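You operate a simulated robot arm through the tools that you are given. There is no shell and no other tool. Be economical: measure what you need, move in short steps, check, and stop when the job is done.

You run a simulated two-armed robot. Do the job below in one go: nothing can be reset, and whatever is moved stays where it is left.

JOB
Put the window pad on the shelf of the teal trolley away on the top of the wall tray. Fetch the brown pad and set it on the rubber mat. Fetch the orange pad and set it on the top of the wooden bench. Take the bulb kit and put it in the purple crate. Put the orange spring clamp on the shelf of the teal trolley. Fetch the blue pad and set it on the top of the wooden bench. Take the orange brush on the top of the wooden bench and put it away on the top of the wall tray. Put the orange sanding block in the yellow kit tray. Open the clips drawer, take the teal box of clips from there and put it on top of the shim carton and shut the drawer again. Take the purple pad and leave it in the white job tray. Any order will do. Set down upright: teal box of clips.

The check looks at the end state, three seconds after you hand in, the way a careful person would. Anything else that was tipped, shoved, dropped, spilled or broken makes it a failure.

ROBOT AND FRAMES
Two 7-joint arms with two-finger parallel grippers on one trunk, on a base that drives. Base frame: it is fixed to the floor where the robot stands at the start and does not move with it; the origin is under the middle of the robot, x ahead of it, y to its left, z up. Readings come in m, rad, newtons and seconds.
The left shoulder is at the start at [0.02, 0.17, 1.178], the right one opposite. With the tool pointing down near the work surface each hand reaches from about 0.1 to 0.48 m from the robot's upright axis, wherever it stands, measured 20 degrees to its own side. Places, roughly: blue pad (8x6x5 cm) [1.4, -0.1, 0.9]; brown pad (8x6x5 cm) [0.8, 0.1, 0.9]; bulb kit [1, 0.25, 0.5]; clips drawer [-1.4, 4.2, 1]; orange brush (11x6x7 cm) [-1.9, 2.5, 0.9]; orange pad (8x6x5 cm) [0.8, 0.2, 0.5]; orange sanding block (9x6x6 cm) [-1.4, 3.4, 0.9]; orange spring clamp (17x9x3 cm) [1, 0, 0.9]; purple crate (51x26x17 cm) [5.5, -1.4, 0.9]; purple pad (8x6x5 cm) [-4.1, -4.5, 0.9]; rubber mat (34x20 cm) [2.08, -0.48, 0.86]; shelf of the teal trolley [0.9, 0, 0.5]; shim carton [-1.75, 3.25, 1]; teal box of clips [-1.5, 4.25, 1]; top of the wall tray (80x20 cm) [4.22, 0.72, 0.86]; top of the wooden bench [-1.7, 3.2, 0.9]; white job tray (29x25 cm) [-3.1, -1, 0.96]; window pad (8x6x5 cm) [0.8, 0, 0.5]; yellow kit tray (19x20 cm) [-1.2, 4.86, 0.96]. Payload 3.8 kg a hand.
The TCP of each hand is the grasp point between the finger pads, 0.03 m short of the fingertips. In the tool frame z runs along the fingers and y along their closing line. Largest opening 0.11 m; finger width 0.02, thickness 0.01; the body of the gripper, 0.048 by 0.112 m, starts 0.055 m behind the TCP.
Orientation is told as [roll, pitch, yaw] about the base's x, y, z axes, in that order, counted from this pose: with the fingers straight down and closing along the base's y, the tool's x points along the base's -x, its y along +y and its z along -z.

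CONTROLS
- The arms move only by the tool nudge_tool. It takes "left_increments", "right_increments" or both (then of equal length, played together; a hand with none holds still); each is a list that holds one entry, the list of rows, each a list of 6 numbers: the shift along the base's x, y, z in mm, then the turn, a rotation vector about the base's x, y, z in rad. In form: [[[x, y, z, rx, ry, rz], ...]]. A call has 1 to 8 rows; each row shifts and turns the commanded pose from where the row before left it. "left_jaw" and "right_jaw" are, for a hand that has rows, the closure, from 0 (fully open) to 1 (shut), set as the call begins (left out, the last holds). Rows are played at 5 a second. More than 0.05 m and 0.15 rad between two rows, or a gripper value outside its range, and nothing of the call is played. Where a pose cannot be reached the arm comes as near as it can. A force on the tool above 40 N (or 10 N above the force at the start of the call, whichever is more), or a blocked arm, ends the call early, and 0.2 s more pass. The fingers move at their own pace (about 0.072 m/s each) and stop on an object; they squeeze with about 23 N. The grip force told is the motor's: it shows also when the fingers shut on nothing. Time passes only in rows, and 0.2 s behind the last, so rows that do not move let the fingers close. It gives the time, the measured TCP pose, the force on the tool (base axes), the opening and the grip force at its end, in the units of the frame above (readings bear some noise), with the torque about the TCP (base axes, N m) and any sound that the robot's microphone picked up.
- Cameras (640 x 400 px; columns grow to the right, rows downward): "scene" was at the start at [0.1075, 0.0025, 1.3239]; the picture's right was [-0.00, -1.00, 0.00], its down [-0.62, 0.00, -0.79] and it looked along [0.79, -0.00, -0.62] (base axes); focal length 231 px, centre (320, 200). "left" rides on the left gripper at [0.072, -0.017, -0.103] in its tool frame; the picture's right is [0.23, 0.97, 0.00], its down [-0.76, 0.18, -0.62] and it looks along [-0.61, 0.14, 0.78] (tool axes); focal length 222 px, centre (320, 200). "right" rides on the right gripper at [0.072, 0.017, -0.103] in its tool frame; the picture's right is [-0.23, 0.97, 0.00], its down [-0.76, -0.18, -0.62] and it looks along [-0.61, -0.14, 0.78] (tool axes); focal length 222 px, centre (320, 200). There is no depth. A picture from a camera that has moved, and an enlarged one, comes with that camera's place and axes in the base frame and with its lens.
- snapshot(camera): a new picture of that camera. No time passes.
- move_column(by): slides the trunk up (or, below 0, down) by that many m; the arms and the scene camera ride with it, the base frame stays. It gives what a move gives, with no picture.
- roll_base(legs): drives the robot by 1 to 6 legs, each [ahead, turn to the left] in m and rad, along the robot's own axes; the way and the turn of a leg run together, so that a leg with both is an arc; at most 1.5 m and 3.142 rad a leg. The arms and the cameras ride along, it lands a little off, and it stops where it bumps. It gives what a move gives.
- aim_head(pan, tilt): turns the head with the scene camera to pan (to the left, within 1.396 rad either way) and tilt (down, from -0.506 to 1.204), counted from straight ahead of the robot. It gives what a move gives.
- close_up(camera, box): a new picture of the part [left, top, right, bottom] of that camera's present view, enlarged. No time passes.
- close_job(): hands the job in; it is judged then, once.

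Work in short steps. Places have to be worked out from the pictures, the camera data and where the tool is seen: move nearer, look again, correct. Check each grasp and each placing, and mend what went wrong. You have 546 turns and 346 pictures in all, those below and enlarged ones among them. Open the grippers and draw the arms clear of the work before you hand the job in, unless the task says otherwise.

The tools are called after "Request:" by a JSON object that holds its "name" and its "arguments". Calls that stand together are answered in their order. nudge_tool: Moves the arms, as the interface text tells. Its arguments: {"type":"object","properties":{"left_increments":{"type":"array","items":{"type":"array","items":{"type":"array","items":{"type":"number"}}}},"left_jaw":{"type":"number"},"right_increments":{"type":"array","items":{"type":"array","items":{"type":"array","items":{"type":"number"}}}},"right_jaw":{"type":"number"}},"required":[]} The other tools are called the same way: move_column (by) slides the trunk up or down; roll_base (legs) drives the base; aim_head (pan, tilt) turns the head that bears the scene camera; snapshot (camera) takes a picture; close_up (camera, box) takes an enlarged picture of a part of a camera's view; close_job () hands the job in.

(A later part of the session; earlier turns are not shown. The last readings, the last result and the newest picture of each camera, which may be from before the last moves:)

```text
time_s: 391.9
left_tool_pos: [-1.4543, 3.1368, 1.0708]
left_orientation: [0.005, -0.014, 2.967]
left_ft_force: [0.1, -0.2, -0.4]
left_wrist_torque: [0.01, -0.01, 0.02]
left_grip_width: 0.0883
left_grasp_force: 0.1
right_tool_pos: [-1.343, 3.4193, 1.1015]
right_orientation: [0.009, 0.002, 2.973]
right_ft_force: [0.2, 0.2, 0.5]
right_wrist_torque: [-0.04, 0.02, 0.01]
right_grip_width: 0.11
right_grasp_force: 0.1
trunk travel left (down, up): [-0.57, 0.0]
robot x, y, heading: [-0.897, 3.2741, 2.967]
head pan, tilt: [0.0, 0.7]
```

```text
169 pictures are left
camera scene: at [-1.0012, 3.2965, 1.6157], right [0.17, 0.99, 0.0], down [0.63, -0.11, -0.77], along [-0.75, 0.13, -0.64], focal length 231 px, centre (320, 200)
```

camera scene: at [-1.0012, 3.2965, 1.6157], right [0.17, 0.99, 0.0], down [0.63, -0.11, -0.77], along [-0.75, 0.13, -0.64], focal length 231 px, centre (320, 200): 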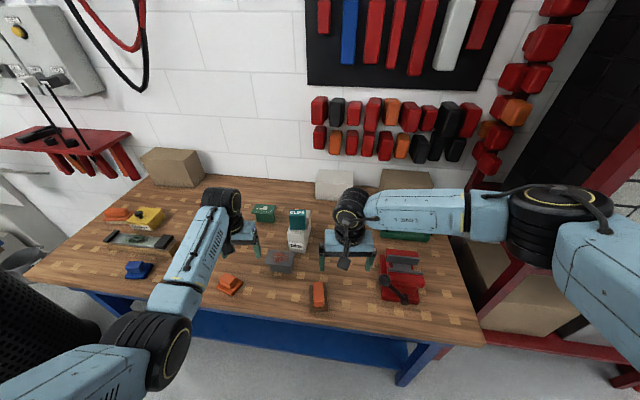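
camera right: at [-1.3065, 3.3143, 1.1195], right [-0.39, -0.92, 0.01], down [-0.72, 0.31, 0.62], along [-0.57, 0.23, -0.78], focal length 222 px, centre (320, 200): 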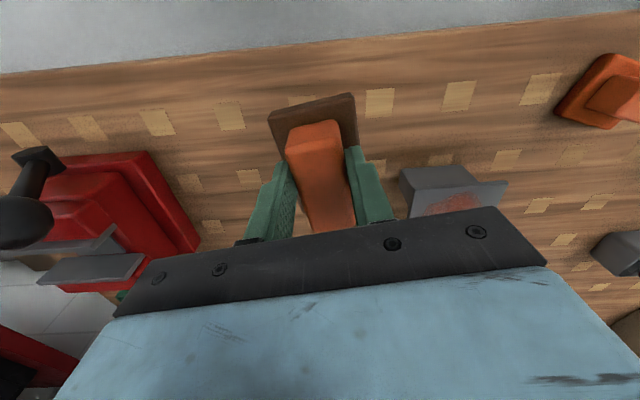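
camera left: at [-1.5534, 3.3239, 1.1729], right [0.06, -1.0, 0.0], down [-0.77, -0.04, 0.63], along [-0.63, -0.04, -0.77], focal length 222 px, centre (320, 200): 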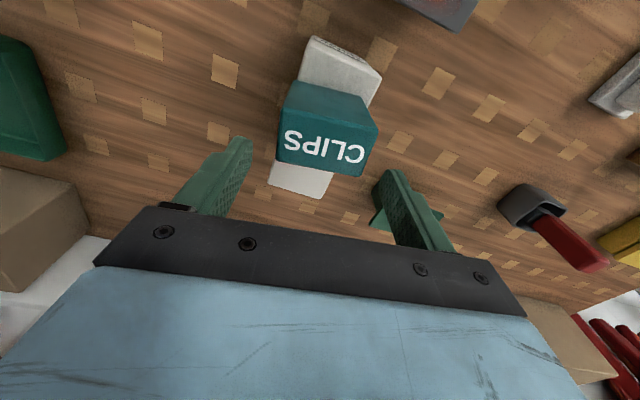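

Block released at (-1.363, 3.351). I move the right hand away, back up a bit and bring the left hand above the block.

Request:
{"name": "nudge_tool", "arguments": {"right_increments": [[[40, 20, 20, 0, 0, 0], [40, 20, 20, 0, 0, 0], [30, 30, 0, 0, 0, 0]]]}}

Request:
{"name": "roll_base", "arguments": {"legs": [[-0.06, 0]]}}

Request:
{"name": "nudge_tool", "arguments": {"left_increments": [[[6, 40, 0, 0, 0, 0], [6, 40, 0, 0, 0, 0], [6, 40, 0, 0, 0, 0], [6, 40, 0, 0, 0, 0], [6, 40, 0, 0, 0, 0]]], "left_jaw": 0}}

Request:
{"name": "snapshot", "arguments": {"camera": "left"}}

```text
time_s: 392.7
left_tool_pos: [-1.4539, 3.1358, 1.0707]
left_orientation: [0.007, -0.014, 2.969]
left_ft_force: [0.4, -0.8, 0.1]
left_wrist_torque: [-0.03, 0.0, 0.01]
left_grip_width: 0.0881
left_grasp_force: 0.1
right_tool_pos: [-1.2328, 3.4917, 1.141]
right_orientation: [0.008, 0.001, 2.972]
right_ft_force: [-0.1, 0.3, 0.0]
right_wrist_torque: [-0.03, 0.01, -0.01]
right_grip_width: 0.1098
right_grasp_force: 0.1
trunk travel left (down, up): [-0.57, 0.0]
robot x, y, heading: [-0.8993, 3.2753, 2.966]
head pan, tilt: [0.0, 0.7]
```

```text
time_s: 393.6
left_tool_pos: [-1.3959, 3.1243, 1.0716]
left_orientation: [0.003, -0.015, 2.967]
left_ft_force: [-0.8, 0.3, 0.6]
left_wrist_torque: [-0.04, 0.0, -0.01]
left_grip_width: 0.0877
left_grasp_force: 0.2
right_tool_pos: [-1.1752, 3.4793, 1.141]
right_orientation: [0.009, 0.002, 2.974]
right_ft_force: [0.6, 0.1, -0.3]
right_wrist_torque: [-0.01, 0.01, 0.02]
right_grip_width: 0.1101
right_grasp_force: 0.1
trunk travel left (down, up): [-0.57, 0.0]
robot x, y, heading: [-0.8378, 3.262, 2.969]
head pan, tilt: [0.0, 0.7]
```

```text
time_s: 394.8
left_tool_pos: [-1.3663, 3.3251, 1.0706]
left_orientation: [0.005, -0.013, 2.968]
left_ft_force: [0.7, 0.4, 0.4]
left_wrist_torque: [-0.04, -0.02, -0.01]
left_grip_width: 0.1101
left_grasp_force: 0.1
right_tool_pos: [-1.1762, 3.4817, 1.1398]
right_orientation: [0.009, 0.003, 2.973]
right_ft_force: [0.5, 0.6, 0.8]
right_wrist_torque: [-0.01, 0.01, 0.01]
right_grip_width: 0.11
right_grasp_force: 0.1
trunk travel left (down, up): [-0.57, 0.0]
robot x, y, heading: [-0.8429, 3.2614, 2.974]
head pan, tilt: [0.0, 0.7]
```

```text
168 pictures are left
camera left: at [-1.291, 3.3296, 1.1728], right [0.06, -1.0, 0.0], down [-0.77, -0.04, 0.63], along [-0.63, -0.04, -0.77], focal length 222 px, centre (320, 200)
```

left: 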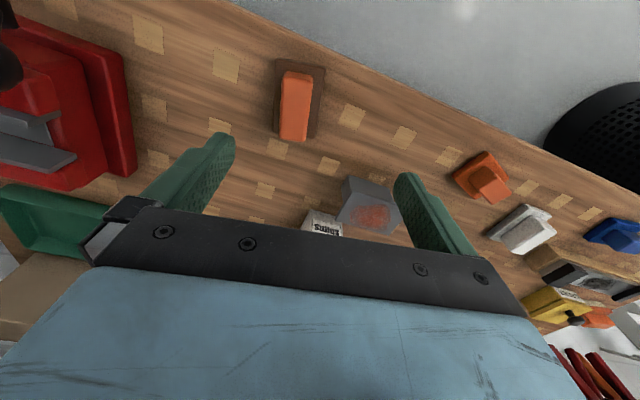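

Request:
{"name": "nudge_tool", "arguments": {"left_increments": [[[0, 12, -40, 0, 0, 0], [0, 12, -40, 0, 0, 0], [0, 0, -40, 0, 0, 0]]]}}

Request:
{"name": "snapshot", "arguments": {"camera": "left"}}

```text
time_s: 395.6
left_tool_pos: [-1.3439, 3.3287, 0.9654]
left_orientation: [0.001, -0.016, 2.969]
left_ft_force: [0.7, 0.7, 1.3]
left_wrist_torque: [-0.02, -0.05, 0.01]
left_grip_width: 0.1098
left_grasp_force: 0.1
left hand out of reach, approached as far as the arm can: row 2, 3
right_tool_pos: [-1.1746, 3.4776, 1.1409]
right_orientation: [0.008, 0.003, 2.975]
right_ft_force: [-0.2, 0.2, 0.5]
right_wrist_torque: [-0.01, 0.0, -0.01]
right_grip_width: 0.11
right_grasp_force: 0.0
trunk travel left (down, up): [-0.57, 0.0]
robot x, y, heading: [-0.8358, 3.2626, 2.976]
head pan, tilt: [0.0, 0.7]
```

```text
167 pictures are left
camera left: at [-1.2677, 3.3344, 1.0688], right [0.06, -1.0, 0.0], down [-0.77, -0.04, 0.64], along [-0.64, -0.03, -0.77], focal length 222 px, centre (320, 200)
```

left: 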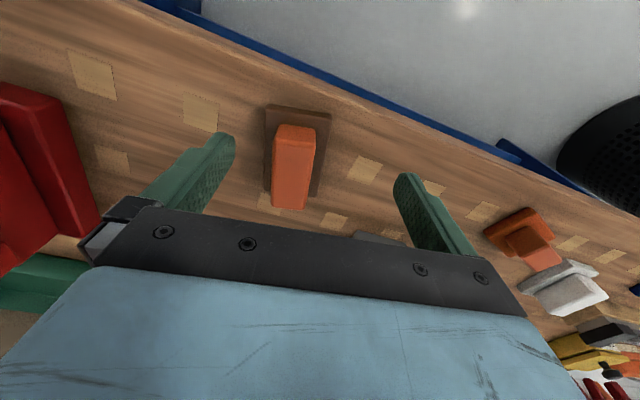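

Request:
{"name": "nudge_tool", "arguments": {"left_increments": [[[0, 10, 10, 0, 0, 0], [0, 12, 0, 0, 0, 0]]]}}

Request:
{"name": "roll_base", "arguments": {"legs": [[0.022, 0]]}}

Request:
{"name": "move_column", "arguments": {"by": -0.04}}

Request:
{"name": "snapshot", "arguments": {"camera": "left"}}

```text
time_s: 396.2
left_tool_pos: [-1.3396, 3.3498, 0.9778]
left_orientation: [0.003, -0.013, 2.97]
left_ft_force: [0.2, -0.1, -0.2]
left_wrist_torque: [0.0, 0.03, 0.0]
left_grip_width: 0.1101
left_grasp_force: 0.0
left hand out of reach, approached as far as the arm can: row 2
right_tool_pos: [-1.176, 3.4808, 1.139]
right_orientation: [0.006, 0.005, 2.975]
right_ft_force: [0.5, 0.3, -0.5]
right_wrist_torque: [0.04, 0.02, -0.01]
right_grip_width: 0.11
right_grasp_force: 0.1
trunk travel left (down, up): [-0.57, 0.0]
robot x, y, heading: [-0.8376, 3.2631, 2.972]
head pan, tilt: [0.0, 0.7]
```

```text
time_s: 397.0
left_tool_pos: [-1.3595, 3.3531, 0.9782]
left_orientation: [0.003, -0.016, 2.968]
left_ft_force: [-0.4, 0.1, -0.2]
left_wrist_torque: [0.01, 0.0, 0.0]
left_grip_width: 0.11
left_grasp_force: 0.0
right_tool_pos: [-1.1953, 3.483, 1.1405]
right_orientation: [0.006, 0.001, 2.974]
right_ft_force: [-0.9, -0.1, 0.2]
right_wrist_torque: [-0.01, 0.02, 0.0]
right_grip_width: 0.11
right_grasp_force: 0.0
trunk travel left (down, up): [-0.57, 0.0]
robot x, y, heading: [-0.8585, 3.2687, 2.974]
head pan, tilt: [0.0, 0.7]
```

```text
time_s: 397.9
left_tool_pos: [-1.3606, 3.3535, 0.9375]
left_orientation: [0.004, -0.013, 2.968]
left_ft_force: [-0.8, -0.6, 0.4]
left_wrist_torque: [0.01, 0.02, -0.02]
left_grip_width: 0.1101
left_grasp_force: 0.1
right_tool_pos: [-1.1965, 3.4831, 1.1008]
right_orientation: [0.008, 0.0, 2.973]
right_ft_force: [0.1, 0.6, 0.8]
right_wrist_torque: [0.01, -0.02, 0.02]
right_grip_width: 0.1101
right_grasp_force: 0.1
trunk travel left (down, up): [-0.53, 0.04]
robot x, y, heading: [-0.8601, 3.2697, 2.97]
head pan, tilt: [0.0, 0.7]
```

```text
166 pictures are left
camera left: at [-1.2847, 3.3585, 1.0399], right [0.06, -1.0, 0.0], down [-0.77, -0.04, 0.63], along [-0.63, -0.04, -0.77], focal length 222 px, centre (320, 200)
```

left: 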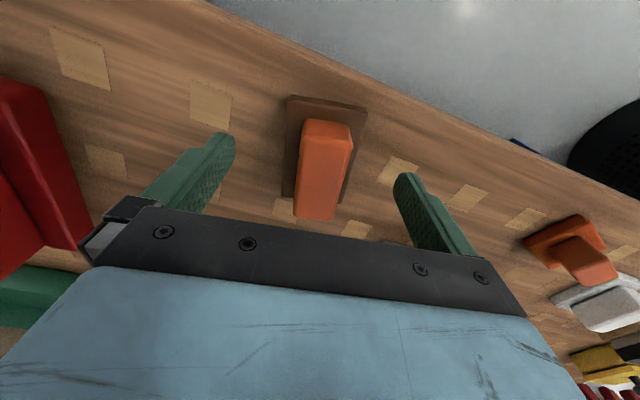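

Well centred. I lower 1.6 cm by trunk and close.

Request:
{"name": "move_column", "arguments": {"by": -0.016}}

Request:
{"name": "nudge_tool", "arguments": {"left_increments": [[[0, 0, 0, 0, 0, 0], [0, 0, 0, 0, 0, 0], [0, 0, 0, 0, 0, 0], [0, 0, 0, 0, 0, 0], [0, 0, 0, 0, 0, 0]]], "left_jaw": 1}}

Request:
{"name": "move_column", "arguments": {"by": 0.055}}

Request:
{"name": "snapshot", "arguments": {"camera": "left"}}

```text
time_s: 398.5
left_tool_pos: [-1.3609, 3.3535, 0.922]
left_orientation: [0.004, -0.013, 2.968]
left_ft_force: [-0.3, 0.1, -0.7]
left_wrist_torque: [-0.01, 0.02, -0.02]
left_grip_width: 0.1102
left_grasp_force: 0.1
right_tool_pos: [-1.1973, 3.4833, 1.085]
right_orientation: [0.009, 0.002, 2.973]
right_ft_force: [-0.1, -0.3, -0.2]
right_wrist_torque: [-0.04, 0.0, -0.02]
right_grip_width: 0.1101
right_grasp_force: 0.1
trunk travel left (down, up): [-0.514, 0.056]
robot x, y, heading: [-0.8622, 3.2656, 2.976]
head pan, tilt: [0.0, 0.7]
```

```text
time_s: 399.7
left_tool_pos: [-1.3607, 3.3537, 0.921]
left_orientation: [0.003, -0.015, 2.968]
left_ft_force: [0.3, -0.7, 2.0]
left_wrist_torque: [0.07, -0.01, -0.01]
left_grip_width: 0.0334
left_grasp_force: 22.7
right_tool_pos: [-1.1968, 3.4838, 1.0836]
right_orientation: [0.006, 0.003, 2.973]
right_ft_force: [0.1, -0.6, -0.3]
right_wrist_torque: [0.01, 0.06, 0.0]
right_grip_width: 0.11
right_grasp_force: 0.1
trunk travel left (down, up): [-0.514, 0.056]
robot x, y, heading: [-0.8589, 3.2651, 2.966]
head pan, tilt: [0.0, 0.7]
```

```text
time_s: 400.7
left_tool_pos: [-1.3612, 3.3546, 0.9774]
left_orientation: [0.006, -0.015, 2.968]
left_ft_force: [-0.1, -0.8, -2.4]
left_wrist_torque: [0.02, 0.0, -0.02]
left_grip_width: 0.0333
left_grasp_force: 23.3
right_tool_pos: [-1.1972, 3.4825, 1.1381]
right_orientation: [0.008, 0.005, 2.974]
right_ft_force: [-0.6, -0.2, -0.5]
right_wrist_torque: [0.01, 0.04, -0.01]
right_grip_width: 0.1098
right_grasp_force: 0.0
trunk travel left (down, up): [-0.569, 0.001]
robot x, y, heading: [-0.8594, 3.27, 2.973]
head pan, tilt: [0.0, 0.7]
```

```text
165 pictures are left
camera left: at [-1.2856, 3.3588, 1.0786], right [0.06, -1.0, 0.0], down [-0.77, -0.04, 0.63], along [-0.63, -0.04, -0.77], focal length 222 px, centre (320, 200)
```

left: 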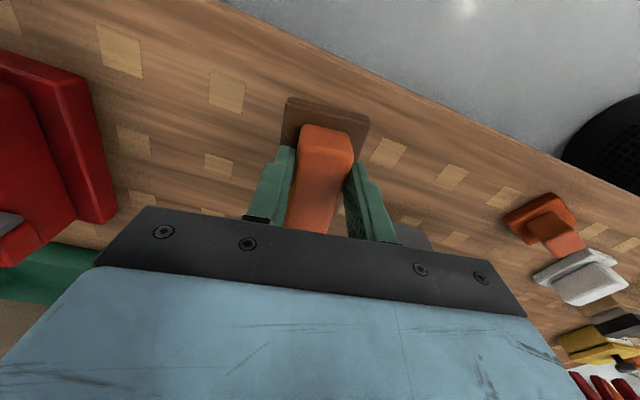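

The left hand now holds the block. I back off, raise it high, and drive toward the open drawer to push it shut with the closed right hand.

Request:
{"name": "roll_base", "arguments": {"legs": [[-0.15, 0]]}}

Request:
{"name": "nudge_tool", "arguments": {"left_increments": [[[0, 0, 40, 0, 0, 0], [0, 0, 40, 0, 0, 0], [0, 0, 40, 0, 0, 0], [0, 0, 40, 0, 0, 0], [0, 0, 40, 0, 0, 0], [0, 0, 30, 0, 0, 0]]], "right_increments": [[[0, 0, 0, 0, 0, 0], [0, 0, 0, 0, 0, 0], [0, 0, 0, 0, 0, 0], [0, 0, 0, 0, 0, 0], [0, 0, 0, 0, 0, 0], [0, 0, 0, 0, 0, 0]]], "right_jaw": 1}}

Request:
{"name": "roll_base", "arguments": {"legs": [[0, -1.46], [0.6, 0], [0, 1.29]]}}

Request:
{"name": "snapshot", "arguments": {"camera": "scene"}}

```text
time_s: 402.0
left_tool_pos: [-1.2148, 3.3281, 0.977]
left_orientation: [0.004, -0.014, 2.969]
left_ft_force: [0.5, 0.1, -1.3]
left_wrist_torque: [0.03, -0.01, -0.02]
left_grip_width: 0.0333
left_grasp_force: 23.2
right_tool_pos: [-1.0494, 3.4594, 1.1377]
right_orientation: [0.007, 0.004, 2.972]
right_ft_force: [0.2, -0.4, 1.2]
right_wrist_torque: [-0.03, 0.03, -0.02]
right_grip_width: 0.11
right_grasp_force: 0.0
trunk travel left (down, up): [-0.569, 0.001]
robot x, y, heading: [-0.7162, 3.241, 2.969]
head pan, tilt: [0.0, 0.7]
```

```text
time_s: 403.4
left_tool_pos: [-1.2184, 3.3382, 1.2093]
left_orientation: [-0.013, -0.05, 2.96]
left_ft_force: [0.7, 0.0, -1.0]
left_wrist_torque: [-0.04, 0.03, 0.01]
left_grip_width: 0.0334
left_grasp_force: 22.9
left hand out of reach, approached as far as the arm can: row 6
right_tool_pos: [-1.0495, 3.4601, 1.1395]
right_orientation: [0.008, 0.004, 2.973]
right_ft_force: [0.9, 0.1, 0.0]
right_wrist_torque: [0.01, 0.02, -0.02]
right_grip_width: 0.0001
right_grasp_force: 23.3
trunk travel left (down, up): [-0.569, 0.001]
robot x, y, heading: [-0.7123, 3.2443, 2.969]
head pan, tilt: [0.0, 0.7]
```

```text
time_s: 413.6
left_tool_pos: [-1.1559, 4.0181, 1.2082]
left_orientation: [-0.012, -0.051, 2.794]
left_ft_force: [-0.4, -0.1, -2.0]
left_wrist_torque: [0.0, -0.01, 0.03]
left_grip_width: 0.0337
left_grasp_force: 23.2
right_tool_pos: [-0.9675, 4.1124, 1.1388]
right_orientation: [0.007, 0.003, 2.804]
right_ft_force: [-0.6, 0.3, 0.3]
right_wrist_torque: [-0.02, -0.04, 0.03]
right_grip_width: 0.0
right_grasp_force: 23.2
trunk travel left (down, up): [-0.569, 0.001]
robot x, y, heading: [-0.673, 3.8412, 2.802]
head pan, tilt: [0.0, 0.7]
```

```text
164 pictures are left
camera scene: at [-0.7721, 3.8804, 1.6147], right [0.33, 0.94, 0.0], down [0.61, -0.21, -0.76], along [-0.72, 0.26, -0.64], focal length 231 px, centre (320, 200)
```

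scene: 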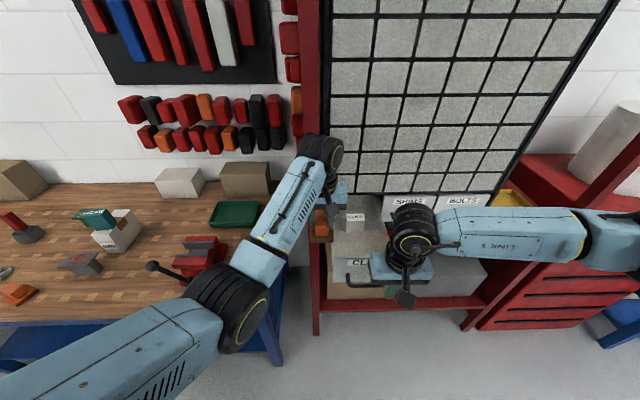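

I check the teal box on the carton from here.

Request:
{"name": "close_up", "arguments": {"camera": "scene", "box": [50, 180, 190, 290]}}

Request:
{"name": "close_up", "arguments": {"camera": "scene", "box": [300, 180, 500, 320]}}

```text
3.64 times, centred on (120, 235) of scene
camera zoom: at [-0.7721, 3.8804, 1.6147], right [0.33, 0.94, 0.0], down [0.61, -0.21, -0.76], along [-0.72, 0.26, -0.64], focal length 840 px, centre (1047, 73)
```

zoom: 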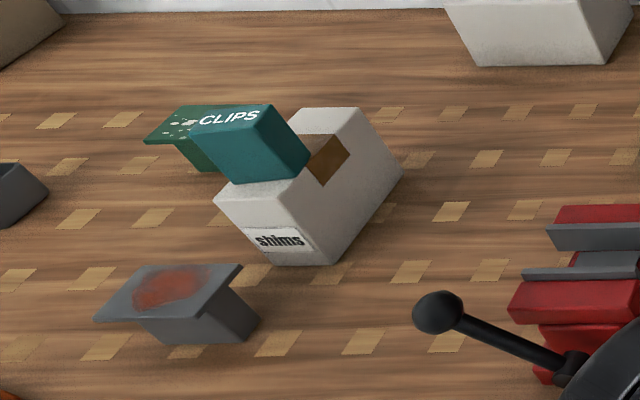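

```text
2.86 times, centred on (400, 250) of scene
camera zoom: at [-0.7721, 3.8804, 1.6147], right [0.33, 0.94, 0.0], down [0.61, -0.21, -0.76], along [-0.72, 0.26, -0.64], focal length 660 px, centre (91, 57)
```

zoom: 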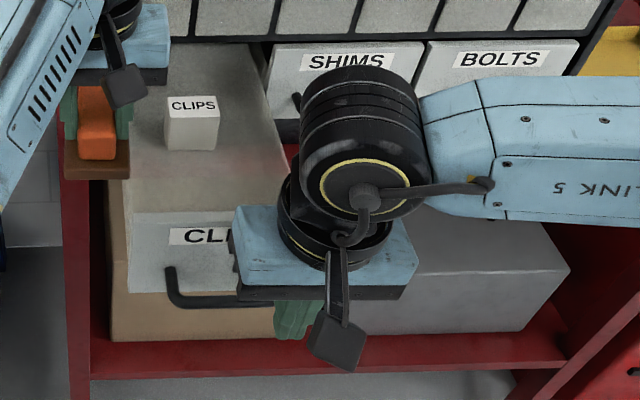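

The box on the carton is fine. The drawer handle is now near (-1.042, 4.11); my right hand is 7 cm in front of it. I lower the closed fingers to handle height.

Request:
{"name": "nudge_tool", "arguments": {"right_increments": [[[0, -10, -35, 0, 0, 0], [0, -10, -35, 0, 0, 0], [0, -5, -28, 0, 0, 0]]]}}

Request:
{"name": "nudge_tool", "arguments": {"right_increments": [[[-24, 8, 0, 0, 0, 0], [-24, 8, 0, 0, 0, 0], [-24, 8, 0, 0, 0, 0], [-24, 8, 0, 0, 0, 0]]]}}

Request:
{"name": "snapshot", "arguments": {"camera": "scene"}}

```text
time_s: 414.4
left_tool_pos: [-1.1569, 4.0186, 1.2081]
left_orientation: [-0.013, -0.05, 2.795]
left_ft_force: [0.1, -0.1, -1.4]
left_wrist_torque: [-0.04, -0.01, -0.02]
left_grip_width: 0.0337
left_grasp_force: 22.8
right_tool_pos: [-0.9676, 4.086, 1.0409]
right_orientation: [0.006, 0.003, 2.805]
right_ft_force: [1.2, 0.4, 0.3]
right_wrist_torque: [-0.05, 0.0, -0.01]
right_grip_width: 0.0
right_grasp_force: 22.6
trunk travel left (down, up): [-0.569, 0.001]
robot x, y, heading: [-0.6746, 3.8437, 2.8]
head pan, tilt: [0.0, 0.7]
```

```text
time_s: 415.4
left_tool_pos: [-1.1567, 4.0182, 1.2088]
left_orientation: [-0.014, -0.051, 2.794]
left_ft_force: [-0.4, -0.3, -0.9]
left_wrist_torque: [-0.01, -0.02, 0.0]
left_grip_width: 0.0334
left_grasp_force: 23.7
right_tool_pos: [-1.0638, 4.1202, 1.0401]
right_orientation: [0.008, 0.002, 2.806]
right_ft_force: [-0.8, 0.1, 0.3]
right_wrist_torque: [-0.01, -0.01, -0.03]
right_grip_width: 0.0
right_grasp_force: 22.8
trunk travel left (down, up): [-0.569, 0.001]
robot x, y, heading: [-0.6745, 3.8423, 2.8]
head pan, tilt: [0.0, 0.7]
```

```text
161 pictures are left
camera scene: at [-0.7727, 3.8805, 1.6146], right [0.33, 0.94, 0.0], down [0.61, -0.21, -0.76], along [-0.72, 0.26, -0.64], focal length 231 px, centre (320, 200)
```

scene: 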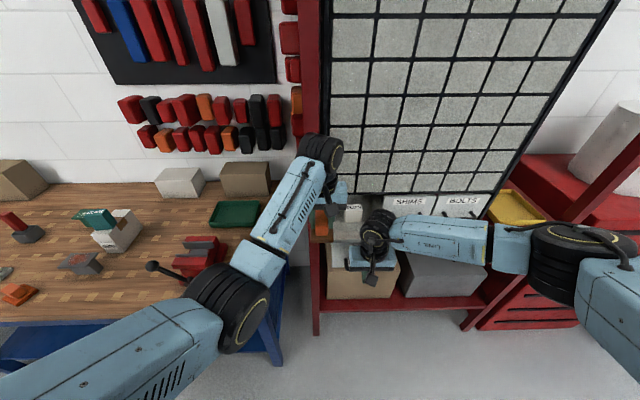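

The drawer slides in easily. I add base motion, then the arm again.

Request:
{"name": "roll_base", "arguments": {"legs": [[0.1, 0]]}}

Request:
{"name": "nudge_tool", "arguments": {"right_increments": [[[-20, 7, 0, 0, 0, 0], [-20, 7, 0, 0, 0, 0], [-15, 5, 0, 0, 0, 0]]]}}

Request:
{"name": "snapshot", "arguments": {"camera": "scene"}}

```text
time_s: 416.6
left_tool_pos: [-1.2503, 4.0519, 1.2083]
left_orientation: [-0.012, -0.053, 2.794]
left_ft_force: [-0.9, -0.2, -1.1]
left_wrist_torque: [0.01, -0.04, 0.02]
left_grip_width: 0.0338
left_grasp_force: 23.0
right_tool_pos: [-1.1568, 4.1533, 1.041]
right_orientation: [0.007, 0.005, 2.803]
right_ft_force: [0.1, 0.2, 0.1]
right_wrist_torque: [-0.02, -0.03, 0.0]
right_grip_width: 0.0
right_grasp_force: 23.5
trunk travel left (down, up): [-0.569, 0.001]
robot x, y, heading: [-0.7675, 3.8743, 2.796]
head pan, tilt: [0.0, 0.7]
```

```text
time_s: 417.4
left_tool_pos: [-1.251, 4.0522, 1.2099]
left_orientation: [-0.012, -0.055, 2.795]
left_ft_force: [-0.6, 0.9, -1.2]
left_wrist_torque: [-0.01, -0.02, -0.01]
left_grip_width: 0.0334
left_grasp_force: 22.9
right_tool_pos: [-1.2114, 4.1724, 1.0412]
right_orientation: [0.007, 0.002, 2.803]
right_ft_force: [0.5, -0.4, -0.5]
right_wrist_torque: [-0.01, 0.0, -0.01]
right_grip_width: 0.0
right_grasp_force: 22.7
trunk travel left (down, up): [-0.569, 0.001]
robot x, y, heading: [-0.7659, 3.8776, 2.8]
head pan, tilt: [0.0, 0.7]
```

```text
160 pictures are left
camera scene: at [-0.8662, 3.9137, 1.6147], right [0.33, 0.94, 0.0], down [0.61, -0.22, -0.76], along [-0.72, 0.26, -0.64], focal length 231 px, centre (320, 200)
```

scene: 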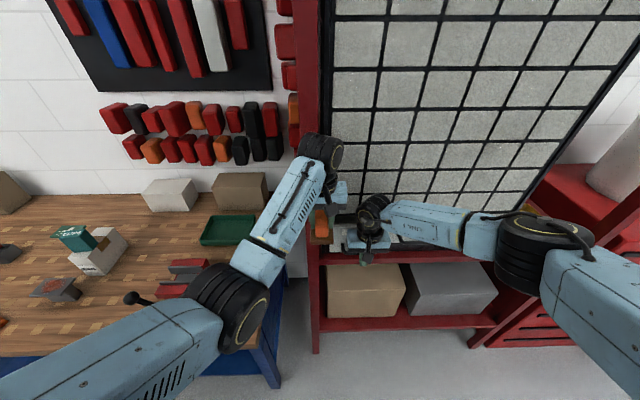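

Request:
{"name": "nudge_tool", "arguments": {"right_increments": [[[-15, 5, 0, 0, 0, 0], [-12, 4, 0, 0, 0, 0], [-10, 3, 0, 0, 0, 0], [-10, 3, 0, 0, 0, 0]]]}}

Request:
{"name": "snapshot", "arguments": {"camera": "right"}}

```text
time_s: 418.4
left_tool_pos: [-1.2452, 4.0522, 1.2117]
left_orientation: [-0.01, -0.057, 2.792]
left_ft_force: [0.4, -0.3, -1.9]
left_wrist_torque: [0.01, -0.03, 0.0]
left_grip_width: 0.0334
left_grasp_force: 22.9
right_tool_pos: [-1.2452, 4.1817, 1.039]
right_orientation: [0.003, 0.03, 2.809]
right_ft_force: [32.3, -7.3, 16.5]
right_wrist_torque: [-0.07, 0.5, 0.38]
right_grip_width: 0.0002
right_grasp_force: 23.0
trunk travel left (down, up): [-0.569, 0.001]
robot x, y, heading: [-0.7658, 3.8761, 2.8]
head pan, tilt: [0.0, 0.7]
stopped in row 4 (right hand): the force on the tool passed its limit at 47 N (the readings are from after the stop); the commanded pose is now the measured one
```

```text
159 pictures are left
camera right: at [-1.1847, 4.1442, 1.1442], right [-0.53, -0.85, 0.0], down [-0.68, 0.42, 0.6], along [-0.51, 0.32, -0.8], focal length 222 px, centre (320, 200)
```

right: 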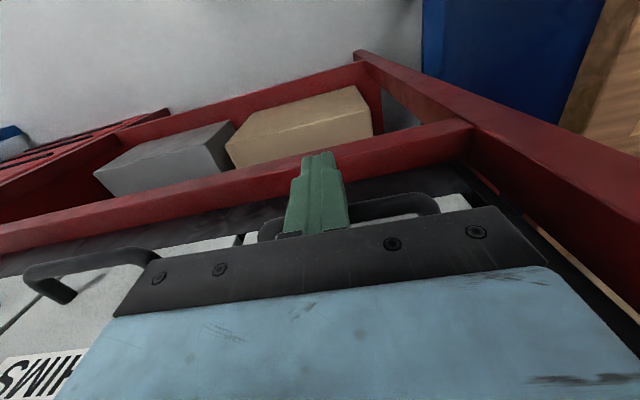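

The drawer is shut (47 N against the stop). I withdraw the right hand and drive to the kit tray with the block in the left hand.

Request:
{"name": "nudge_tool", "arguments": {"right_increments": [[[25, -9, 0, 0, 0, 0], [30, -10, 20, 0, 0, 0], [30, -10, 30, 0, 0, 0], [30, -10, 30, 0, 0, 0]]]}}

Request:
{"name": "roll_base", "arguments": {"legs": [[-0.25, 0], [0, -1.21], [0.93, 0], [0, 1.21]]}}

Request:
{"name": "snapshot", "arguments": {"camera": "scene"}}

Request:
{"name": "snapshot", "arguments": {"camera": "left"}}

```text
time_s: 419.4
left_tool_pos: [-1.2487, 4.0513, 1.2099]
left_orientation: [-0.012, -0.055, 2.794]
left_ft_force: [0.3, 0.0, -0.6]
left_wrist_torque: [-0.02, -0.01, 0.0]
left_grip_width: 0.0334
left_grasp_force: 23.2
right_tool_pos: [-1.1348, 4.1453, 1.1171]
right_orientation: [0.003, 0.018, 2.804]
right_ft_force: [0.7, -0.2, -0.6]
right_wrist_torque: [-0.01, 0.05, -0.02]
right_grip_width: 0.0
right_grasp_force: 22.9
trunk travel left (down, up): [-0.569, 0.001]
robot x, y, heading: [-0.7672, 3.8761, 2.797]
head pan, tilt: [0.0, 0.7]
```

```text
time_s: 430.9
left_tool_pos: [-0.9735, 5.0225, 1.2107]
left_orientation: [-0.027, -0.062, 2.5]
left_ft_force: [0.5, 3.6, -0.9]
left_wrist_torque: [-0.27, -0.01, -0.11]
left_grip_width: 0.0329
left_grasp_force: 23.4
right_tool_pos: [-0.8464, 5.0746, 1.117]
right_orientation: [0.006, 0.022, 2.542]
right_ft_force: [-0.3, -0.6, 0.1]
right_wrist_torque: [0.0, 0.0, -0.01]
right_grip_width: 0.0
right_grasp_force: 23.4
trunk travel left (down, up): [-0.569, 0.001]
robot x, y, heading: [-0.5606, 4.7145, 2.535]
head pan, tilt: [0.0, 0.7]
stopped in leg 4: the force on the tool passed its limit at 87 N (the readings are from after the stop); the commanded pose is now the measured one
```

```text
158 pictures are left
camera scene: at [-0.6466, 4.7807, 1.6146], right [0.57, 0.82, 0.0], down [0.53, -0.37, -0.76], along [-0.63, 0.44, -0.64], focal length 231 px, centre (320, 200)
```

scene: 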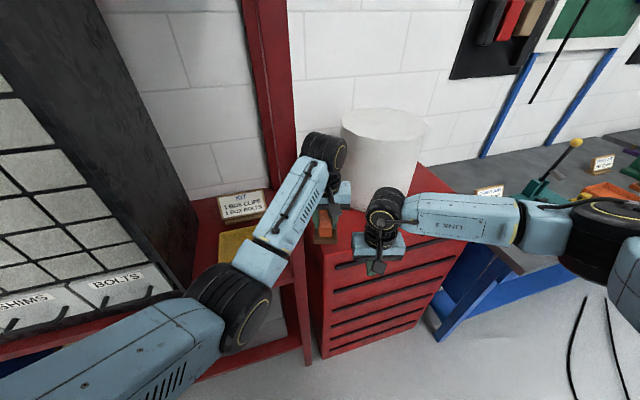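

```text
157 pictures are left
camera left: at [-0.9022, 4.9868, 1.3091], right [-0.4, -0.91, -0.04], down [-0.69, 0.28, 0.66], along [-0.6, 0.29, -0.75], focal length 222 px, centre (320, 200)
```

left: 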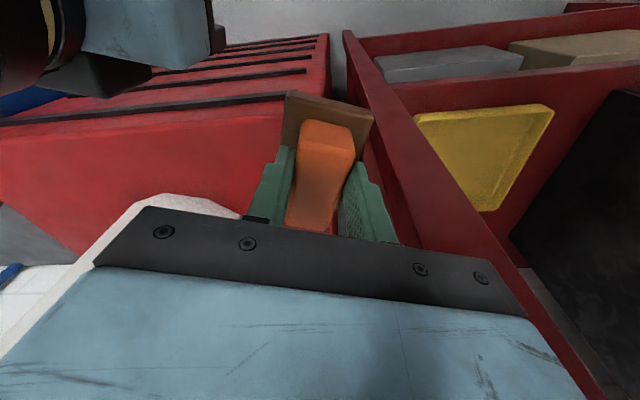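

The left hand met the post from its right side. I turn slightly away and back off, then line up for a straight approach.

Request:
{"name": "roll_base", "arguments": {"legs": [[0, -0.06], [-0.25, 0]]}}

Request:
{"name": "roll_base", "arguments": {"legs": [[0, 0.33]]}}

Request:
{"name": "snapshot", "arguments": {"camera": "scene"}}

```text
time_s: 433.1
left_tool_pos: [-0.7576, 4.8913, 1.2099]
left_orientation: [-0.026, -0.063, 2.436]
left_ft_force: [-0.1, -0.8, -1.4]
left_wrist_torque: [-0.05, -0.03, -0.02]
left_grip_width: 0.0335
left_grasp_force: 22.8
right_tool_pos: [-0.6256, 4.9347, 1.1164]
right_orientation: [0.003, 0.021, 2.478]
right_ft_force: [0.0, 0.5, -0.7]
right_wrist_torque: [-0.01, 0.0, 0.02]
right_grip_width: 0.0001
right_grasp_force: 22.9
trunk travel left (down, up): [-0.569, 0.001]
robot x, y, heading: [-0.36, 4.5598, 2.471]
head pan, tilt: [0.0, 0.7]
```

```text
time_s: 434.6
left_tool_pos: [-0.8424, 4.7467, 1.2101]
left_orientation: [-0.027, -0.061, 2.768]
left_ft_force: [0.5, -0.8, -0.7]
left_wrist_torque: [0.02, -0.03, 0.02]
left_grip_width: 0.0333
left_grasp_force: 23.4
right_tool_pos: [-0.7337, 4.8305, 1.1171]
right_orientation: [0.005, 0.021, 2.808]
right_ft_force: [-0.2, -0.4, -0.4]
right_wrist_torque: [-0.06, 0.04, 0.02]
right_grip_width: 0.0
right_grasp_force: 22.5
trunk travel left (down, up): [-0.569, 0.001]
robot x, y, heading: [-0.3649, 4.5616, 2.797]
head pan, tilt: [0.0, 0.7]
```

```text
156 pictures are left
camera scene: at [-0.4634, 4.5997, 1.6146], right [0.34, 0.94, 0.0], down [0.61, -0.22, -0.76], along [-0.72, 0.26, -0.64], focal length 231 px, centre (320, 200)
```

scene: 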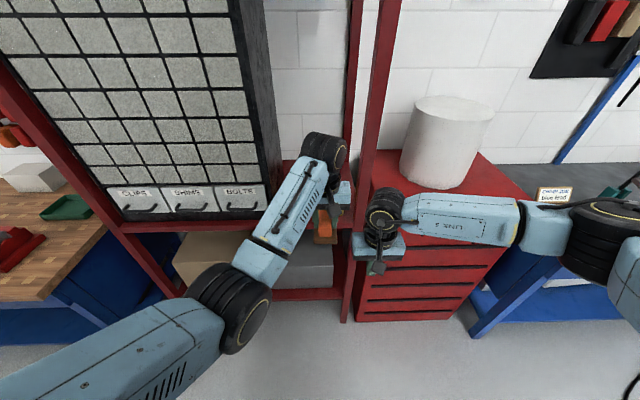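

The drawer is flush. I move the right hand back out of the way and shift the left hand 2.5 cm right, then drive in toward the tray.

Request:
{"name": "nudge_tool", "arguments": {"right_increments": [[[42, 10, 0, 0, 0, 0], [42, 10, 0, 0, 0, 0], [42, 10, 0, 0, 0, 0], [42, 10, 0, 0, 0, 0]]], "left_increments": [[[2, 6, 0, 0, 0, 0], [2, 6, 0, 0, 0, 0], [2, 6, 0, 0, 0, 0], [2, 6, 0, 0, 0, 0]]]}}

Request:
{"name": "roll_base", "arguments": {"legs": [[0.2, 0]]}}

Request:
{"name": "snapshot", "arguments": {"camera": "scene"}}

Request:
{"name": "snapshot", "arguments": {"camera": "left"}}

```text
time_s: 435.6
left_tool_pos: [-0.8352, 4.7689, 1.2105]
left_orientation: [-0.022, -0.063, 2.767]
left_ft_force: [0.9, 0.0, -1.4]
left_wrist_torque: [0.02, 0.01, -0.02]
left_grip_width: 0.0334
left_grasp_force: 23.1
right_tool_pos: [-0.5641, 4.8713, 1.1172]
right_orientation: [0.005, 0.02, 2.807]
right_ft_force: [0.8, 1.0, -0.6]
right_wrist_torque: [-0.02, -0.02, 0.01]
right_grip_width: 0.0001
right_grasp_force: 23.6
trunk travel left (down, up): [-0.569, 0.001]
robot x, y, heading: [-0.3646, 4.562, 2.799]
head pan, tilt: [0.0, 0.7]
```

```text
time_s: 437.2
left_tool_pos: [-1.0212, 4.8361, 1.211]
left_orientation: [-0.025, -0.062, 2.767]
left_ft_force: [-0.2, -0.9, -0.4]
left_wrist_torque: [-0.01, -0.01, 0.03]
left_grip_width: 0.0335
left_grasp_force: 23.3
right_tool_pos: [-0.752, 4.9382, 1.1176]
right_orientation: [0.003, 0.021, 2.807]
right_ft_force: [0.0, 0.6, -0.7]
right_wrist_torque: [-0.03, -0.02, -0.01]
right_grip_width: 0.0
right_grasp_force: 23.1
trunk travel left (down, up): [-0.569, 0.001]
robot x, y, heading: [-0.5527, 4.6285, 2.793]
head pan, tilt: [0.0, 0.7]
```

```text
155 pictures are left
camera scene: at [-0.6494, 4.6668, 1.6147], right [0.34, 0.94, 0.0], down [0.61, -0.22, -0.76], along [-0.72, 0.26, -0.64], focal length 231 px, centre (320, 200)
```

scene: 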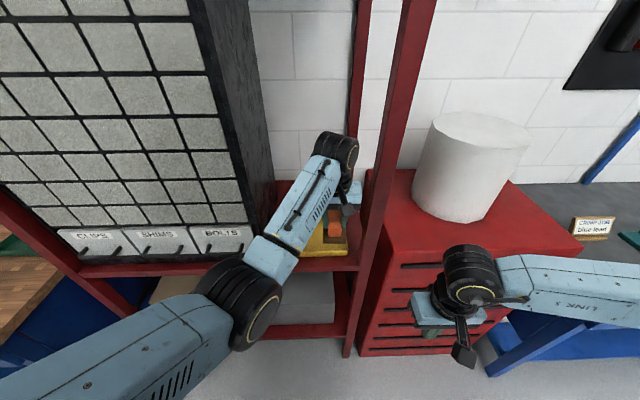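

```text
154 pictures are left
camera left: at [-0.9435, 4.8218, 1.3094], right [-0.15, -0.99, -0.04], down [-0.74, 0.09, 0.66], along [-0.65, 0.13, -0.75], focal length 222 px, centre (320, 200)
```

left: 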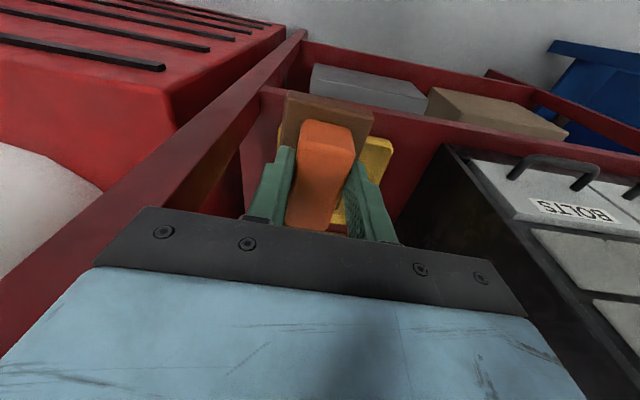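

Good line: the hand passes between post and cabinet side. I drive 0.15 m further and look.

Request:
{"name": "roll_base", "arguments": {"legs": [[0.15, 0]]}}

Request:
{"name": "snapshot", "arguments": {"camera": "scene"}}

Request:
{"name": "snapshot", "arguments": {"camera": "left"}}

```text
time_s: 438.5
left_tool_pos: [-1.1624, 4.8864, 1.2117]
left_orientation: [-0.023, -0.063, 2.765]
left_ft_force: [0.0, 0.1, -1.9]
left_wrist_torque: [-0.01, -0.02, 0.02]
left_grip_width: 0.0337
left_grasp_force: 22.9
right_tool_pos: [-0.891, 4.9888, 1.1168]
right_orientation: [0.002, 0.021, 2.806]
right_ft_force: [-0.5, -0.9, -0.2]
right_wrist_torque: [-0.01, 0.0, 0.0]
right_grip_width: 0.0
right_grasp_force: 23.2
trunk travel left (down, up): [-0.569, 0.001]
robot x, y, heading: [-0.6926, 4.6797, 2.802]
head pan, tilt: [0.0, 0.7]
```

```text
153 pictures are left
camera scene: at [-0.7892, 4.7169, 1.6147], right [0.34, 0.94, 0.0], down [0.61, -0.22, -0.77], along [-0.72, 0.26, -0.64], focal length 231 px, centre (320, 200)
```

scene: 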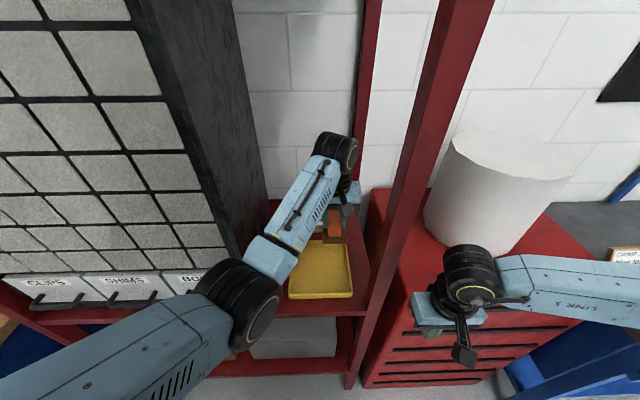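

```text
152 pictures are left
camera left: at [-1.0838, 4.8716, 1.3095], right [-0.15, -0.99, -0.04], down [-0.74, 0.09, 0.67], along [-0.65, 0.12, -0.75], focal length 222 px, centre (320, 200)
```

left: 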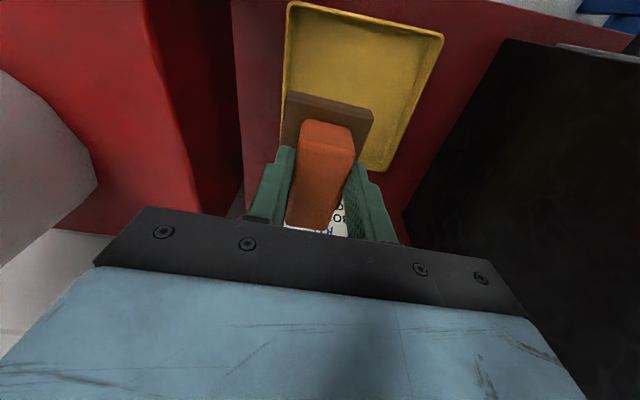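

The tray's centre is (-1.205, 4.87); the block will land well inside it. I pull the right hand back a little (the red cabinet is close), then lower with the trunk.

Request:
{"name": "nudge_tool", "arguments": {"right_increments": [[[35, -12, 30, 0, 0, 0], [35, -12, 30, 0, 0, 0], [30, 0, 30, 0, 0, 0]]]}}

Request:
{"name": "move_column", "arguments": {"by": -0.17}}

Request:
{"name": "snapshot", "arguments": {"camera": "left"}}

Request:
{"name": "snapshot", "arguments": {"camera": "scene"}}

```text
time_s: 439.3
left_tool_pos: [-1.1625, 4.8865, 1.2108]
left_orientation: [-0.023, -0.062, 2.768]
left_ft_force: [0.7, -0.2, -1.5]
left_wrist_torque: [-0.01, 0.02, 0.0]
left_grip_width: 0.0333
left_grasp_force: 22.7
right_tool_pos: [-0.8411, 4.9818, 1.1847]
right_orientation: [0.005, 0.023, 2.806]
right_ft_force: [-0.2, 0.3, 0.9]
right_wrist_torque: [-0.01, -0.03, 0.0]
right_grip_width: 0.0002
right_grasp_force: 23.6
right hand out of reach, approached as far as the arm can: row 2, 3
trunk travel left (down, up): [-0.569, 0.001]
robot x, y, heading: [-0.6918, 4.6808, 2.798]
head pan, tilt: [0.0, 0.7]
```

```text
time_s: 441.3
left_tool_pos: [-1.1622, 4.8856, 1.0404]
left_orientation: [-0.021, -0.062, 2.768]
left_ft_force: [0.1, -0.3, -2.5]
left_wrist_torque: [-0.01, -0.03, -0.02]
left_grip_width: 0.0332
left_grasp_force: 23.3
right_tool_pos: [-0.8431, 4.9818, 1.0146]
right_orientation: [0.004, 0.023, 2.809]
right_ft_force: [0.0, -0.2, 0.5]
right_wrist_torque: [0.02, 0.0, 0.01]
right_grip_width: 0.0
right_grasp_force: 22.8
trunk travel left (down, up): [-0.399, 0.171]
robot x, y, heading: [-0.6924, 4.679, 2.8]
head pan, tilt: [0.0, 0.7]
```

```text
151 pictures are left
camera left: at [-1.0839, 4.8715, 1.1395], right [-0.15, -0.99, -0.04], down [-0.74, 0.09, 0.67], along [-0.65, 0.12, -0.75], focal length 222 px, centre (320, 200)
```

left: 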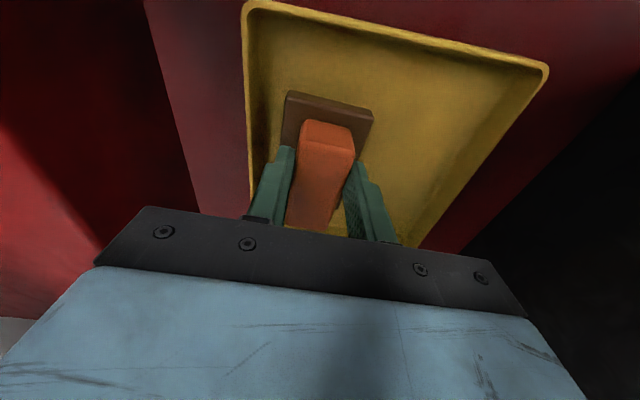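

```text
150 pictures are left
camera scene: at [-0.7893, 4.7169, 1.4448], right [0.34, 0.94, 0.0], down [0.61, -0.22, -0.76], along [-0.72, 0.26, -0.64], focal length 231 px, centre (320, 200)
```

scene: 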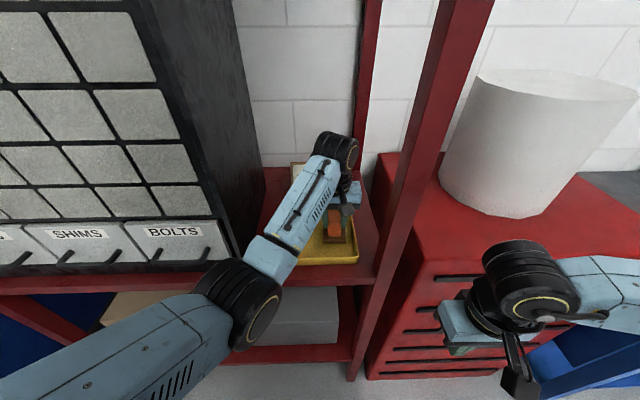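

Request:
{"name": "move_column", "arguments": {"by": -0.025}}

Request:
{"name": "move_column", "arguments": {"by": -0.008}}

Request:
{"name": "move_column", "arguments": {"by": -0.006}}

```text
time_s: 442.0
left_tool_pos: [-1.1624, 4.8878, 1.0171]
left_orientation: [-0.026, -0.064, 2.768]
left_ft_force: [1.8, 0.7, 5.8]
left_wrist_torque: [-0.02, 0.31, -0.02]
left_grip_width: 0.0334
left_grasp_force: 22.5
right_tool_pos: [-0.8413, 4.9816, 0.99]
right_orientation: [0.003, 0.024, 2.807]
right_ft_force: [0.9, 0.2, 0.3]
right_wrist_torque: [-0.01, 0.02, -0.01]
right_grip_width: 0.0
right_grasp_force: 22.7
trunk travel left (down, up): [-0.374, 0.196]
robot x, y, heading: [-0.6897, 4.6802, 2.796]
head pan, tilt: [0.0, 0.7]
```

```text
time_s: 442.5
left_tool_pos: [-1.1616, 4.8867, 1.0117]
left_orientation: [-0.027, -0.071, 2.767]
left_ft_force: [0.1, 0.0, 31.8]
left_wrist_torque: [-0.25, 0.03, -0.04]
left_grip_width: 0.0336
left_grasp_force: 23.1
right_tool_pos: [-0.8401, 4.9808, 0.9818]
right_orientation: [0.003, 0.021, 2.807]
right_ft_force: [-0.7, 0.5, -0.2]
right_wrist_torque: [0.01, -0.01, 0.03]
right_grip_width: 0.0
right_grasp_force: 23.1
trunk travel left (down, up): [-0.366, 0.204]
robot x, y, heading: [-0.6878, 4.6743, 2.799]
head pan, tilt: [0.0, 0.7]
```

```text
time_s: 443.1
left_tool_pos: [-1.1622, 4.8859, 1.0028]
left_orientation: [-0.022, -0.062, 2.767]
left_ft_force: [0.2, -0.7, 13.0]
left_wrist_torque: [-0.43, 0.06, 0.0]
left_grip_width: 0.0337
left_grasp_force: 22.9
right_tool_pos: [-0.8412, 4.9815, 0.9754]
right_orientation: [0.005, 0.023, 2.807]
right_ft_force: [-0.4, -0.2, 0.8]
right_wrist_torque: [0.0, 0.0, 0.02]
right_grip_width: 0.0
right_grasp_force: 23.2
trunk travel left (down, up): [-0.36, 0.21]
robot x, y, heading: [-0.6917, 4.6783, 2.797]
head pan, tilt: [0.0, 0.7]
```

Contact with the tray floor. I open partially (the tray wall is close) and rise with the trunk.

Request:
{"name": "nudge_tool", "arguments": {"left_increments": [[[0, 0, 0, 0, 0, 0], [0, 0, 0, 0, 0, 0], [0, 0, 0, 0, 0, 0]]], "left_jaw": 0.5}}

Request:
{"name": "move_column", "arguments": {"by": 0.2}}

Request:
{"name": "snapshot", "arguments": {"camera": "left"}}

```text
time_s: 443.9
left_tool_pos: [-1.1619, 4.886, 1.0033]
left_orientation: [-0.025, -0.065, 2.766]
left_ft_force: [1.0, 4.4, 12.1]
left_wrist_torque: [-0.24, 0.02, -0.02]
left_grip_width: 0.0531
left_grasp_force: 0.1
right_tool_pos: [-0.8418, 4.9829, 0.9746]
right_orientation: [0.003, 0.023, 2.807]
right_ft_force: [0.1, 0.3, 0.4]
right_wrist_torque: [-0.01, 0.02, -0.03]
right_grip_width: 0.0001
right_grasp_force: 23.1
trunk travel left (down, up): [-0.36, 0.21]
robot x, y, heading: [-0.6885, 4.6781, 2.801]
head pan, tilt: [0.0, 0.7]
```

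```text
time_s: 446.1
left_tool_pos: [-1.1631, 4.8856, 1.2016]
left_orientation: [-0.023, -0.064, 2.768]
left_ft_force: [-0.1, -0.2, -0.8]
left_wrist_torque: [0.0, -0.02, 0.02]
left_grip_width: 0.055
left_grasp_force: 0.1
right_tool_pos: [-0.8411, 4.9821, 1.1746]
right_orientation: [0.003, 0.023, 2.805]
right_ft_force: [-0.2, 0.1, 0.0]
right_wrist_torque: [0.03, 0.02, 0.01]
right_grip_width: 0.0003
right_grasp_force: 23.7
trunk travel left (down, up): [-0.56, 0.01]
robot x, y, heading: [-0.6911, 4.68, 2.802]
head pan, tilt: [0.0, 0.7]
```

```text
149 pictures are left
camera left: at [-1.0841, 4.8717, 1.3006], right [-0.15, -0.99, -0.04], down [-0.74, 0.08, 0.67], along [-0.65, 0.12, -0.75], focal length 222 px, centre (320, 200)
```

left: 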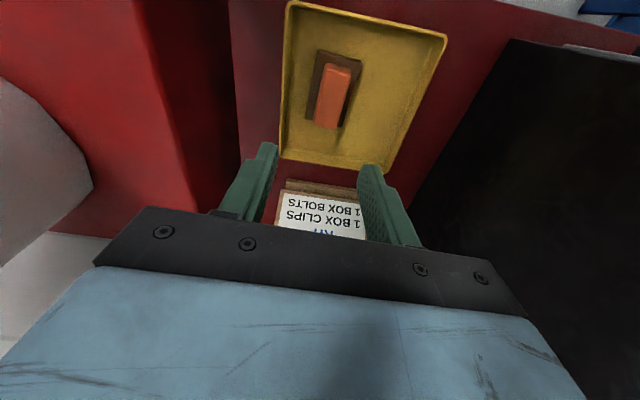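

The sanding block lies in the kit tray. Next the orange brush at the bench's left end. I back out and drive down past the bench.

Request:
{"name": "roll_base", "arguments": {"legs": [[-0.32, 0], [0, 1.72], [1.4, 0], [0.95, 0]]}}

Request:
{"name": "aim_head", "arguments": {"pan": -0.9, "tilt": 0.5}}

Request:
{"name": "snapshot", "arguments": {"camera": "scene"}}

```text
time_s: 463.5
left_tool_pos: [-0.9759, 1.7589, 1.2006]
left_orientation: [-0.021, -0.062, -1.794]
left_ft_force: [-0.1, -0.1, -0.2]
left_wrist_torque: [0.02, 0.0, -0.04]
left_grip_width: 0.055
left_grasp_force: 0.1
right_tool_pos: [-1.1178, 2.0611, 1.1765]
right_orientation: [0.003, 0.024, -1.756]
right_ft_force: [-0.1, -0.7, -0.5]
right_wrist_torque: [-0.01, -0.01, 0.0]
right_grip_width: 0.0
right_grasp_force: 23.1
trunk travel left (down, up): [-0.56, 0.01]
robot x, y, heading: [-0.8417, 2.2554, -1.766]
head pan, tilt: [0.0, 0.7]
```

```text
time_s: 464.7
left_tool_pos: [-0.9751, 1.7592, 1.2026]
left_orientation: [-0.021, -0.063, -1.793]
left_ft_force: [-0.5, 0.2, -0.3]
left_wrist_torque: [0.03, -0.02, -0.01]
left_grip_width: 0.055
left_grasp_force: 0.3
right_tool_pos: [-1.1183, 2.0628, 1.175]
right_orientation: [0.004, 0.022, -1.756]
right_ft_force: [1.2, 0.5, 0.0]
right_wrist_torque: [0.03, -0.02, -0.03]
right_grip_width: 0.0
right_grasp_force: 23.5
trunk travel left (down, up): [-0.56, 0.01]
robot x, y, heading: [-0.8405, 2.2579, -1.768]
head pan, tilt: [-0.901, 0.499]
```

```text
148 pictures are left
camera scene: at [-0.9262, 2.1984, 1.6234], right [-0.46, 0.89, 0.0], down [0.43, 0.22, -0.88], along [-0.78, -0.4, -0.48], focal length 231 px, centre (320, 200)
```

scene: 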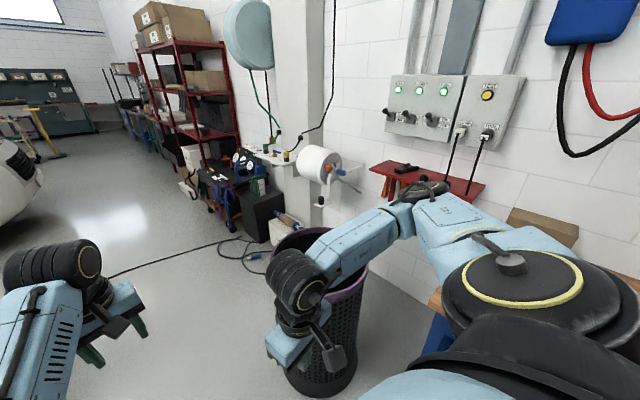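

The bin blocks the bench's left end, so I take the brush from the front, at full reach of the left arm. I turn to face the bench.

Request:
{"name": "roll_base", "arguments": {"legs": [[0, -1.65], [0.3, 0]]}}

Request:
{"name": "aim_head", "arguments": {"pan": 0, "tilt": 0.6}}

Request:
{"name": "snapshot", "arguments": {"camera": "scene"}}

Request:
{"name": "snapshot", "arguments": {"camera": "left"}}

```text
time_s: 470.8
left_tool_pos: [-1.614, 2.5109, 1.2016]
left_orientation: [-0.024, -0.062, 2.841]
left_ft_force: [0.1, -0.3, -0.4]
left_wrist_torque: [0.0, -0.01, -0.01]
left_grip_width: 0.055
left_grasp_force: 0.1
right_tool_pos: [-1.3032, 2.628, 1.1754]
right_orientation: [0.003, 0.023, 2.879]
right_ft_force: [-0.9, 0.5, 0.6]
right_wrist_torque: [0.01, -0.02, 0.04]
right_grip_width: 0.0
right_grasp_force: 22.8
trunk travel left (down, up): [-0.56, 0.01]
robot x, y, heading: [-1.1291, 2.3361, 2.869]
head pan, tilt: [-0.901, 0.499]
```

```text
time_s: 472.0
left_tool_pos: [-1.6152, 2.5084, 1.2018]
left_orientation: [-0.022, -0.062, 2.843]
left_ft_force: [-0.6, 0.3, -0.3]
left_wrist_torque: [0.02, 0.02, 0.01]
left_grip_width: 0.0552
left_grasp_force: 0.0
right_tool_pos: [-1.3013, 2.629, 1.1751]
right_orientation: [0.003, 0.023, 2.879]
right_ft_force: [0.1, 0.3, 0.0]
right_wrist_torque: [-0.01, -0.04, 0.01]
right_grip_width: 0.0
right_grasp_force: 22.9
trunk travel left (down, up): [-0.56, 0.01]
robot x, y, heading: [-1.1265, 2.3356, 2.871]
head pan, tilt: [0.0, 0.6]
```

```text
147 pictures are left
camera scene: at [-1.2332, 2.3693, 1.6143], right [0.27, 0.96, 0.0], down [0.54, -0.15, -0.83], along [-0.79, 0.22, -0.56], focal length 231 px, centre (320, 200)
```

scene: 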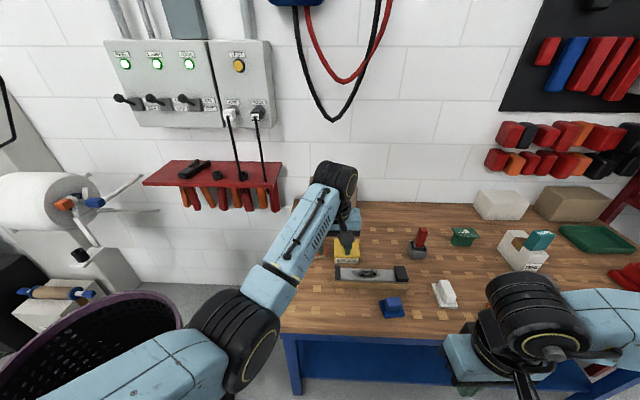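

```text
146 pictures are left
camera left: at [-1.5356, 2.5007, 1.3005], right [-0.07, -1.0, -0.04], down [-0.75, 0.03, 0.67], along [-0.66, 0.08, -0.75], focal length 222 px, centre (320, 200)
```

left: 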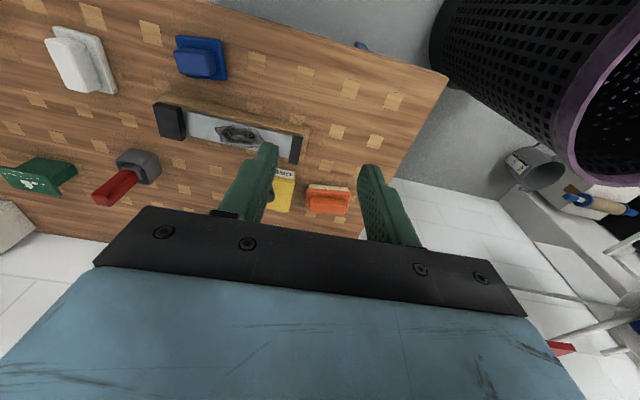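

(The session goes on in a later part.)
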